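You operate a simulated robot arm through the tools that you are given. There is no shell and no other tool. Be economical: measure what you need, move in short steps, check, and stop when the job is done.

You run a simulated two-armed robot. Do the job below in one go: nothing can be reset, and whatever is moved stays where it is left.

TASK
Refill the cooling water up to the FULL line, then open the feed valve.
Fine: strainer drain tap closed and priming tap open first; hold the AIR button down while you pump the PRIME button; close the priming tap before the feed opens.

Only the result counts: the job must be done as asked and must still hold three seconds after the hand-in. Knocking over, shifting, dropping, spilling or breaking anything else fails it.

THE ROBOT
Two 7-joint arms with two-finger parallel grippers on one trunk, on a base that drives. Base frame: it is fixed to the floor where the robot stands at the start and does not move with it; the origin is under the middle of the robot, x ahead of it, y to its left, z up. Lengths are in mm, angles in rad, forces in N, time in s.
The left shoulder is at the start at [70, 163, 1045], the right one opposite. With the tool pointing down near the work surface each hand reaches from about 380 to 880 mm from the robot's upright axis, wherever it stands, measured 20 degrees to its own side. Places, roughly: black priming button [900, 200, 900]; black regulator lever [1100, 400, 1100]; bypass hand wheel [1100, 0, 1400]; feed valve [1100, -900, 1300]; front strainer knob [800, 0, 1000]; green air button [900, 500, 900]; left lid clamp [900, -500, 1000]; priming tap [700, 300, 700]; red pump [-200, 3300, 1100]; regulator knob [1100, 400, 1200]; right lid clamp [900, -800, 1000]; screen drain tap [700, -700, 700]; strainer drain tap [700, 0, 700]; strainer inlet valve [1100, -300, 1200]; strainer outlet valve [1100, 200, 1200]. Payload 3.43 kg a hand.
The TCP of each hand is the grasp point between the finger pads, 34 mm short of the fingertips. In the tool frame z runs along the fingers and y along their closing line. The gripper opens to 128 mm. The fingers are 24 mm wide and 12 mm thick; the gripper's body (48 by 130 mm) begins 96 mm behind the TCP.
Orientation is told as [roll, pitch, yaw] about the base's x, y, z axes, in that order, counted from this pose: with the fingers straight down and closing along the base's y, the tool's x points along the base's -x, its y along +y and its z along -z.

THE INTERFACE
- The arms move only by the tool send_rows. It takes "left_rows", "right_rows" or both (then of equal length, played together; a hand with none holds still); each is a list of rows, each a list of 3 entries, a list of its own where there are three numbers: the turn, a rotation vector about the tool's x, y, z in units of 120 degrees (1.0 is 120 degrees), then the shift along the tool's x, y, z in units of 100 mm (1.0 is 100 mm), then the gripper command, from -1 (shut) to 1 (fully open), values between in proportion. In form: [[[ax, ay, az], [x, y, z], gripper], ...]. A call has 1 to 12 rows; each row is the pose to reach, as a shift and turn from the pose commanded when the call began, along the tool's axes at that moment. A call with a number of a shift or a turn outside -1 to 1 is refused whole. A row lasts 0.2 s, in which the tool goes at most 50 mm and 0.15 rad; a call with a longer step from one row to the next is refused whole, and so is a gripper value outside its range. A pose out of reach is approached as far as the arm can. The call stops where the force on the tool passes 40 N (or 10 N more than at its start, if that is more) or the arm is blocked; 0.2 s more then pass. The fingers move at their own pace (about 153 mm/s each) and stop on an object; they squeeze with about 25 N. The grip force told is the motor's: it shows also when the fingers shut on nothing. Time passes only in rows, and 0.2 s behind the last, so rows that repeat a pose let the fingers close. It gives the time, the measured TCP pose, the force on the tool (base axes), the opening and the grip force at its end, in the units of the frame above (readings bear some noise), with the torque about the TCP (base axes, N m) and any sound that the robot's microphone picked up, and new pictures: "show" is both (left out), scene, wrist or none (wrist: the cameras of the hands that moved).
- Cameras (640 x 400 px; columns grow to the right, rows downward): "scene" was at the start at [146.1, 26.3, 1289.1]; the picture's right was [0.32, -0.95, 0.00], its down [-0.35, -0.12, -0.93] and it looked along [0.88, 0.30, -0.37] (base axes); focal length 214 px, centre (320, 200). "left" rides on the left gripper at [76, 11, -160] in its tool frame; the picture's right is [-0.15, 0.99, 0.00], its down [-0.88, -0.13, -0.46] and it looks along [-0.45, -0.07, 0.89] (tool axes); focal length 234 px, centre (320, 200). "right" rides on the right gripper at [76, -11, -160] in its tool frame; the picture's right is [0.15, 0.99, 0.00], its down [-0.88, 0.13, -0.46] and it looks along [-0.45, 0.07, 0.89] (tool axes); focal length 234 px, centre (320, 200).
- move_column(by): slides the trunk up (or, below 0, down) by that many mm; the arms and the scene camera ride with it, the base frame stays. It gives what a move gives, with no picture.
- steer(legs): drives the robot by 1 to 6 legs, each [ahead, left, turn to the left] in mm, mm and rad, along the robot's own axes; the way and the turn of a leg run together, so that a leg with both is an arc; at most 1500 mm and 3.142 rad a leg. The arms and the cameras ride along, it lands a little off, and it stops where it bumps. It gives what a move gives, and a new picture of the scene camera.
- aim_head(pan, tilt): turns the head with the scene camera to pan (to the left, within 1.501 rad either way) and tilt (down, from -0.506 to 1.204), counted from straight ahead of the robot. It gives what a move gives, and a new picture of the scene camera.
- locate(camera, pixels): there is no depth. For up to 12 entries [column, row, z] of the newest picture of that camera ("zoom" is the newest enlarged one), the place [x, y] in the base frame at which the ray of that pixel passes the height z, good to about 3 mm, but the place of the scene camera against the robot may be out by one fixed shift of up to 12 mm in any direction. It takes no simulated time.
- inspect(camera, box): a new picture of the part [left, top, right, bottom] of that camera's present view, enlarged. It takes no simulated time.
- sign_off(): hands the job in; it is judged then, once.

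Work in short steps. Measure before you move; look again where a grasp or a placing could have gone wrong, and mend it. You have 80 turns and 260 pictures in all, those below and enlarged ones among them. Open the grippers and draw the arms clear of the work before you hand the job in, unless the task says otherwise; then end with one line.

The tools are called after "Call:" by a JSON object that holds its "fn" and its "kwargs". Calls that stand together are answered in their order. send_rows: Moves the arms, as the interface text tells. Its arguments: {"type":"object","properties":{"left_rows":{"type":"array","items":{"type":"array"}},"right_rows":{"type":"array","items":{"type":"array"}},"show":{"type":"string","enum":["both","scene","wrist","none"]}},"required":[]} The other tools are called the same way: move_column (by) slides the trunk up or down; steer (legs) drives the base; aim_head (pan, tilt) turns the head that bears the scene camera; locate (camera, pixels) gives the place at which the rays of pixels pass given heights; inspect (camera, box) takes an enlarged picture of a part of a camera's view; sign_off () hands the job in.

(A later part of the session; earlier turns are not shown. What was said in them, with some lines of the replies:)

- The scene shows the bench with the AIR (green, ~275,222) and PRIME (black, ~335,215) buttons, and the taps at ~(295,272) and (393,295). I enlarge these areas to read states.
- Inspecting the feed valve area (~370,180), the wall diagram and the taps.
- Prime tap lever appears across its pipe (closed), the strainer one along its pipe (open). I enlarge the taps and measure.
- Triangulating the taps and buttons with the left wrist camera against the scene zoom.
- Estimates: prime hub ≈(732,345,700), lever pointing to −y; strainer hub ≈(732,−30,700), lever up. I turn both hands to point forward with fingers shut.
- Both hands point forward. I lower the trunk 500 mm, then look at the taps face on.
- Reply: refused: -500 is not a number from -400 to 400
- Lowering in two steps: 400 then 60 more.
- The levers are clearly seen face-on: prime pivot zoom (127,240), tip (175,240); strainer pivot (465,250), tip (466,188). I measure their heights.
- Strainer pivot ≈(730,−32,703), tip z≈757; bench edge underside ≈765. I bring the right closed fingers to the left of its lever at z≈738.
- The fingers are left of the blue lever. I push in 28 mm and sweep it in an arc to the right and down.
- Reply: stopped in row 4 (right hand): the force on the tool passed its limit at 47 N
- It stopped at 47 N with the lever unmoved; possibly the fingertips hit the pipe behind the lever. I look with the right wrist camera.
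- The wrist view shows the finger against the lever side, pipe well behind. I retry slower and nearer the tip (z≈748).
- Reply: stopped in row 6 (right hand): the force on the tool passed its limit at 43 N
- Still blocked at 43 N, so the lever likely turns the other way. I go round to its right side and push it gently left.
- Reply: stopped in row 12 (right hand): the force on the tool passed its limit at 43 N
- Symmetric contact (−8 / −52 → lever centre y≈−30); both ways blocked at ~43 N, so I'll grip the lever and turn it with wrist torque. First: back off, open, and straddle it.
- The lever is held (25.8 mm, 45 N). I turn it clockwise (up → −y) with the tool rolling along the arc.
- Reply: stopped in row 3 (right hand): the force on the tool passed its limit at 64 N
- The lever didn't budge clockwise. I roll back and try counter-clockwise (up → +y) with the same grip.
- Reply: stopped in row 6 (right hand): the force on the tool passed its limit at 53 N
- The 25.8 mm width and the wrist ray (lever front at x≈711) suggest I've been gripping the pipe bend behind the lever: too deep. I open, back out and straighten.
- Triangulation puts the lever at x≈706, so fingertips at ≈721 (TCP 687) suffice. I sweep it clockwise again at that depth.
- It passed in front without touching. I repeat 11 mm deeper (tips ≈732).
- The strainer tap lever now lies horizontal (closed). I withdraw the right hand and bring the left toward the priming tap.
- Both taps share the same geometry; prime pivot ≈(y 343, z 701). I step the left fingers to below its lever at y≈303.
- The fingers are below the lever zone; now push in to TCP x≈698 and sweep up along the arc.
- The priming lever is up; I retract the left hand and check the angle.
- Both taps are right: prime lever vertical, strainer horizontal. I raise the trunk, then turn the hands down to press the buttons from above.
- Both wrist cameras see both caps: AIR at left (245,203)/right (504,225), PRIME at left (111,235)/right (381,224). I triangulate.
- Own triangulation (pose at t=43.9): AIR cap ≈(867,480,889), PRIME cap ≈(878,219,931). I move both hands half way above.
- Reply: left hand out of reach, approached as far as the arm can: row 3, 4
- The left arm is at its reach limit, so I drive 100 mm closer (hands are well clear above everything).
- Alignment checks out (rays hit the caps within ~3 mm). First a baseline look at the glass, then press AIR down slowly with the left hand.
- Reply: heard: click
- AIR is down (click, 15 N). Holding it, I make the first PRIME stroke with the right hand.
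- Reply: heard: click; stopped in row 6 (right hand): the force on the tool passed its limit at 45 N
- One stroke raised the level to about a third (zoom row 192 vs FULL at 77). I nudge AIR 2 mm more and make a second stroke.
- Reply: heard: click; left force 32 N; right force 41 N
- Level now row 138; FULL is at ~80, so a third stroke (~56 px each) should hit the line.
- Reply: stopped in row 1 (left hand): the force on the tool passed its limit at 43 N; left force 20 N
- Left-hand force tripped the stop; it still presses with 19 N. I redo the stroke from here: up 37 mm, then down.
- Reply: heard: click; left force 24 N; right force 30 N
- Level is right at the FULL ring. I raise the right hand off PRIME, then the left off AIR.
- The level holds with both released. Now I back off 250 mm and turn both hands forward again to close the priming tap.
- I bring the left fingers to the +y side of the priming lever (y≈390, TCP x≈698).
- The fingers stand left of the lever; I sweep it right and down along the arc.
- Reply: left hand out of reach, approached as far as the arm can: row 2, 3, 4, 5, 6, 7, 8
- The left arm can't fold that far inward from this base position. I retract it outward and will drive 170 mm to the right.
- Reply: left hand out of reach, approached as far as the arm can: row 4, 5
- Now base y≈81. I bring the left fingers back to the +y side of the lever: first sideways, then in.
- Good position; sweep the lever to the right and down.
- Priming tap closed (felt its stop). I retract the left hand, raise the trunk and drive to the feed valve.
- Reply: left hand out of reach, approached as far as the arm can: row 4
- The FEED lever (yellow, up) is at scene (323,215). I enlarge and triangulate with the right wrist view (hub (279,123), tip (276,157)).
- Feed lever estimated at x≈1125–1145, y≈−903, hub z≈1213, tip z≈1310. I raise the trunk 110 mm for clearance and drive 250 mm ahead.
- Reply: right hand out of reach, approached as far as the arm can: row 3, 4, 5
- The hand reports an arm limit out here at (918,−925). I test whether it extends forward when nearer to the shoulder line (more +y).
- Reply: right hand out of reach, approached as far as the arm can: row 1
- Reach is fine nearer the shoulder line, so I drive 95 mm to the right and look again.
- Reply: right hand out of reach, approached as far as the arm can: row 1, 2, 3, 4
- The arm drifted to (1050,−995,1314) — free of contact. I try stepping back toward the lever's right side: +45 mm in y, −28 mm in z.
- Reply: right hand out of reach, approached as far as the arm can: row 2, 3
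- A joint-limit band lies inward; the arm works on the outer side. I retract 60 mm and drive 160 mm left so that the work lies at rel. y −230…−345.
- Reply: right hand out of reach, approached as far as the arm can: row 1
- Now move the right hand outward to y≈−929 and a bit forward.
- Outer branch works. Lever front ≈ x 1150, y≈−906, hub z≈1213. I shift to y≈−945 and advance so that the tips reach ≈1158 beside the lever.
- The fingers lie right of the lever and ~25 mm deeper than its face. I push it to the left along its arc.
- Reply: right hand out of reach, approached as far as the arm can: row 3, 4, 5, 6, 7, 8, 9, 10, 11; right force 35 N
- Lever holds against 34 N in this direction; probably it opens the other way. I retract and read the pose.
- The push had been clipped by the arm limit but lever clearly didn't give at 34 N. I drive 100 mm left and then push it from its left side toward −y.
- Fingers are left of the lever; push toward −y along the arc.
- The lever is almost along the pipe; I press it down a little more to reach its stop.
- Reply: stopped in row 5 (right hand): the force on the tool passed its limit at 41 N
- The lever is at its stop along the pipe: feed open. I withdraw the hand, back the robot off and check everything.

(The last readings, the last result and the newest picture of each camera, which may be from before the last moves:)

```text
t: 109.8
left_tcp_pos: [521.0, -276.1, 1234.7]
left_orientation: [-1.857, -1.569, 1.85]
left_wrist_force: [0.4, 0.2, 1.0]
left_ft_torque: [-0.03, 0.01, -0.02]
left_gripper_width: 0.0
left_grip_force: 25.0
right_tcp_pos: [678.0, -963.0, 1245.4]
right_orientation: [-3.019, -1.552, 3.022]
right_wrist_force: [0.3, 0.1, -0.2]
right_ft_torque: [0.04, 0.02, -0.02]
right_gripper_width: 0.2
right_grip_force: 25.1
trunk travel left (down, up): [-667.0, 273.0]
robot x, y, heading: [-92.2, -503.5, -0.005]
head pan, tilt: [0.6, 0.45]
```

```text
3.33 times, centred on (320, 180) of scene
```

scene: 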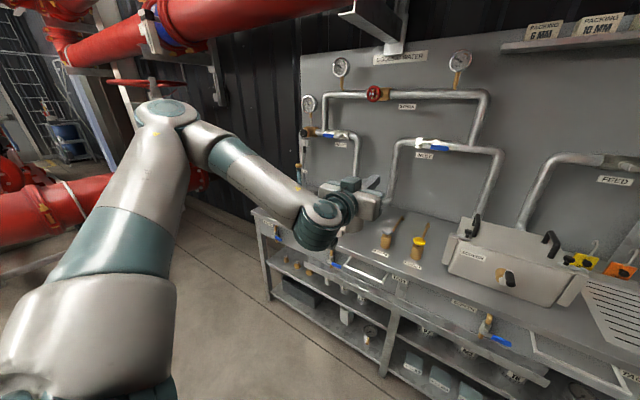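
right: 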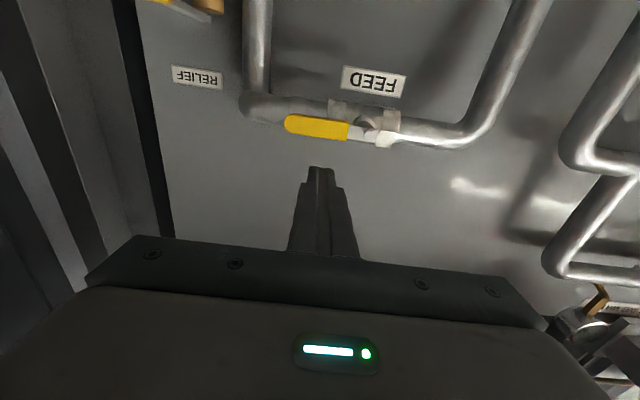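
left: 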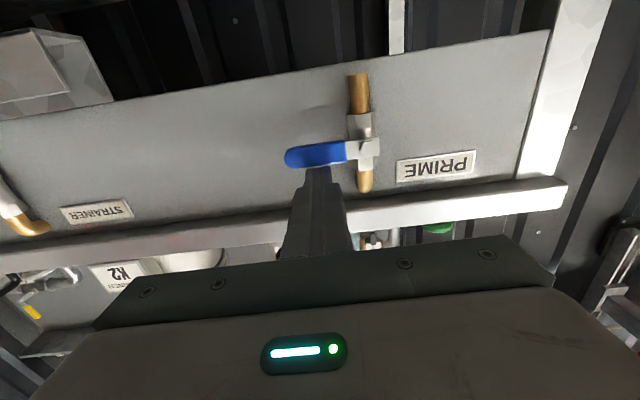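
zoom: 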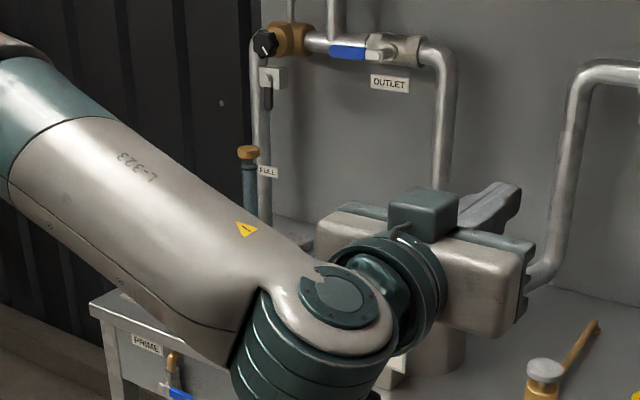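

I open both grippers and drive left for a clear final view of the glass and taps.

Call:
{"fn": "send_rows", "kwargs": {"left_rows": [[[0, 0, 0], [0, 0, 0], 0.8], [[0, 0, 0], [0, 0, 0], 0.8], [[0, 0, 0], [0, 0, 0], 0.8]], "right_rows": [[[0, 0, 0], [0, 0, 0], 0.8], [[0, 0, 0], [0, 0, 0], 0.8], [[0, 0, 0], [0, 0, 0], 0.8]], "show": "none"}}

Call:
{"fn": "steer", "kwargs": {"legs": [[0, 550, 0]]}}

Call:
{"fn": "aim_head", "kwargs": {"pan": 0.15, "tilt": 0.4}}

Call:
{"fn": "inspect", "kwargs": {"camera": "scene", "box": [220, 90, 420, 250]}}

```text
t: 110.6
left_tcp_pos: [521.3, -276.4, 1233.7]
left_orientation: [-1.708, -1.569, 1.699]
left_wrist_force: [0.4, -0.2, -0.1]
left_ft_torque: [0.0, 0.0, 0.01]
left_gripper_width: 115.1
left_grip_force: 0.1
right_tcp_pos: [679.9, -962.8, 1246.1]
right_orientation: [-3.014, -1.552, 3.015]
right_wrist_force: [1.3, -0.6, 0.8]
right_ft_torque: [-0.03, 0.02, 0.04]
right_gripper_width: 115.5
right_grip_force: 0.0
trunk travel left (down, up): [-667.0, 273.0]
robot x, y, heading: [-96.9, -500.8, -0.008]
head pan, tilt: [0.6, 0.45]
```

```text
t: 113.8
left_tcp_pos: [527.1, 279.6, 1235.2]
left_orientation: [-1.738, -1.571, 1.729]
left_wrist_force: [0.1, 0.7, 0.0]
left_ft_torque: [0.01, 0.06, -0.01]
left_gripper_width: 115.1
left_grip_force: 0.1
right_tcp_pos: [681.1, -407.0, 1245.1]
right_orientation: [-3.018, -1.551, 3.017]
right_wrist_force: [0.1, 1.1, -0.2]
right_ft_torque: [0.01, -0.02, -0.01]
right_gripper_width: 115.4
right_grip_force: 0.1
trunk travel left (down, up): [-667.0, 273.0]
robot x, y, heading: [-92.5, 55.4, -0.007]
head pan, tilt: [0.6, 0.45]
```

scene: 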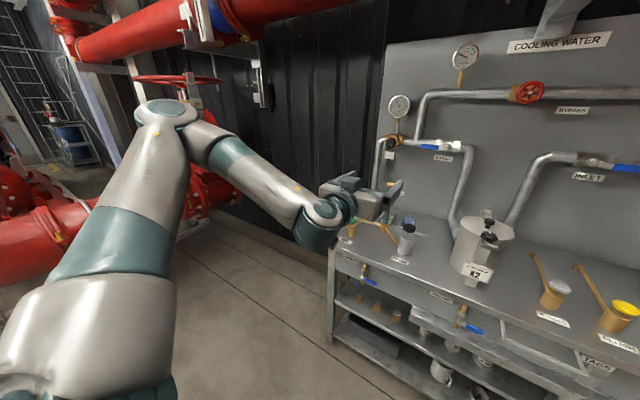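

```text
t: 114.7
left_tcp_pos: [527.2, 279.9, 1235.4]
left_orientation: [-1.741, -1.57, 1.728]
left_wrist_force: [0.7, 0.4, 0.3]
left_ft_torque: [-0.01, 0.01, 0.03]
left_gripper_width: 115.2
left_grip_force: 0.1
right_tcp_pos: [681.7, -406.9, 1245.2]
right_orientation: [-3.028, -1.552, 3.022]
right_wrist_force: [0.0, 0.1, -0.5]
right_ft_torque: [0.0, 0.01, -0.01]
right_gripper_width: 115.3
right_grip_force: 0.1
trunk travel left (down, up): [-667.0, 273.0]
robot x, y, heading: [-89.2, 57.5, -0.012]
head pan, tilt: [0.15, 0.4]
```

scene: 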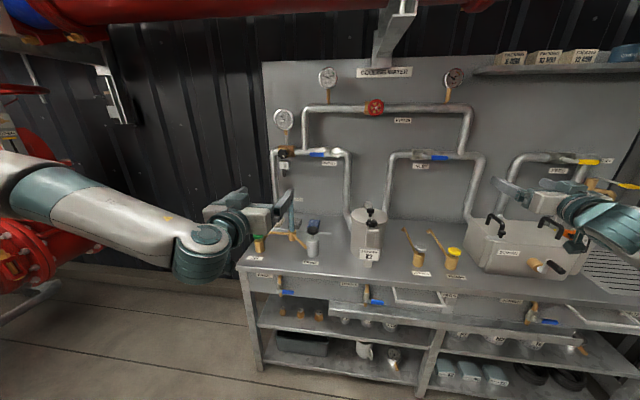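

```text
2.50 times, centred on (320, 170) of scene
```

zoom: 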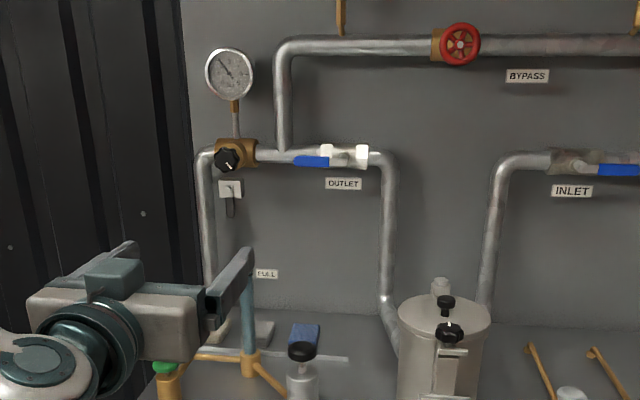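

The left hand hides the glass top; I drive 250 mm further left and look once more.

Call:
{"fn": "steer", "kwargs": {"legs": [[0, 300, 0]]}}

Call:
{"fn": "aim_head", "kwargs": {"pan": -0.05, "tilt": 0.4}}

Call:
{"fn": "inspect", "kwargs": {"camera": "scene", "box": [250, 150, 390, 310]}}

```text
t: 116.8
left_tcp_pos: [530.5, 579.4, 1235.4]
left_orientation: [-1.862, -1.571, 1.85]
left_wrist_force: [-0.4, 0.6, -0.6]
left_ft_torque: [0.0, 0.0, 0.01]
left_gripper_width: 115.1
left_grip_force: 0.0
right_tcp_pos: [685.0, -108.0, 1245.1]
right_orientation: [-3.022, -1.551, 3.02]
right_wrist_force: [-0.1, 0.4, -0.1]
right_ft_torque: [-0.02, 0.02, 0.0]
right_gripper_width: 115.6
right_grip_force: 0.1
trunk travel left (down, up): [-667.0, 273.0]
robot x, y, heading: [-88.0, 358.0, -0.01]
head pan, tilt: [0.15, 0.4]
```

scene: 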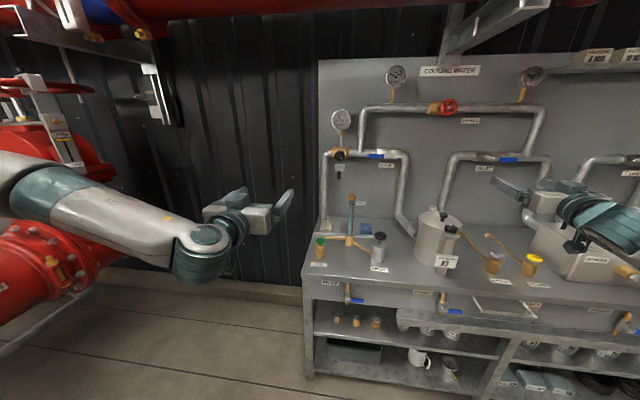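

```text
t: 117.5
left_tcp_pos: [530.2, 579.8, 1234.8]
left_orientation: [-1.693, -1.569, 1.68]
left_wrist_force: [0.1, -0.7, -0.9]
left_ft_torque: [0.0, 0.01, 0.0]
left_gripper_width: 115.3
left_grip_force: 0.1
right_tcp_pos: [684.4, -106.2, 1246.3]
right_orientation: [-2.998, -1.551, 2.991]
right_wrist_force: [0.7, 0.4, -0.2]
right_ft_torque: [0.02, 0.01, -0.02]
right_gripper_width: 115.5
right_grip_force: 0.1
trunk travel left (down, up): [-667.0, 273.0]
robot x, y, heading: [-88.5, 358.4, -0.02]
head pan, tilt: [-0.051, 0.4]
```

scene: 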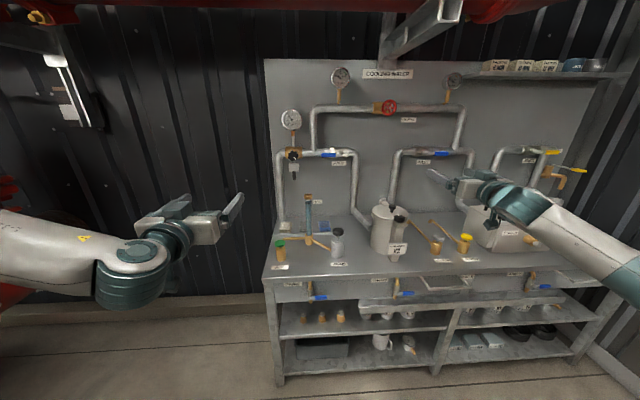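

```text
2.50 times, centred on (320, 230) of scene
```

zoom: 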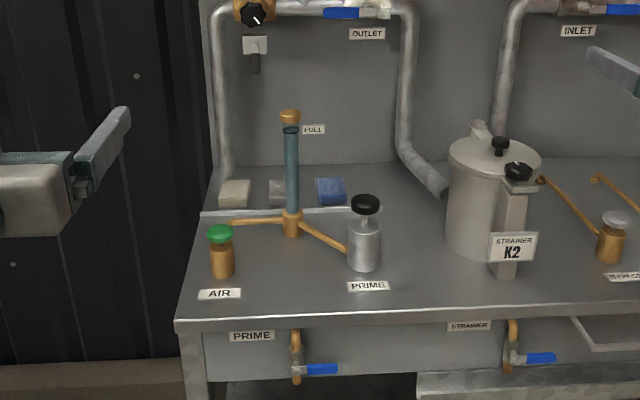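

The glass stands at the FULL ring, both tap levers are across their pipes, the feed lever is along its pipe, and the hands are clear and open. I hand in.

Call:
{"fn": "sign_off", "kwargs": {}}

```text
The job is handed in.
```

The cooling water is at the FULL line and the feed valve is open to its stop. The strainer drain tap was closed and the priming tap opened before pumping, AIR was held down through three PRIME strokes, and the priming tap was closed before the feed was opened.
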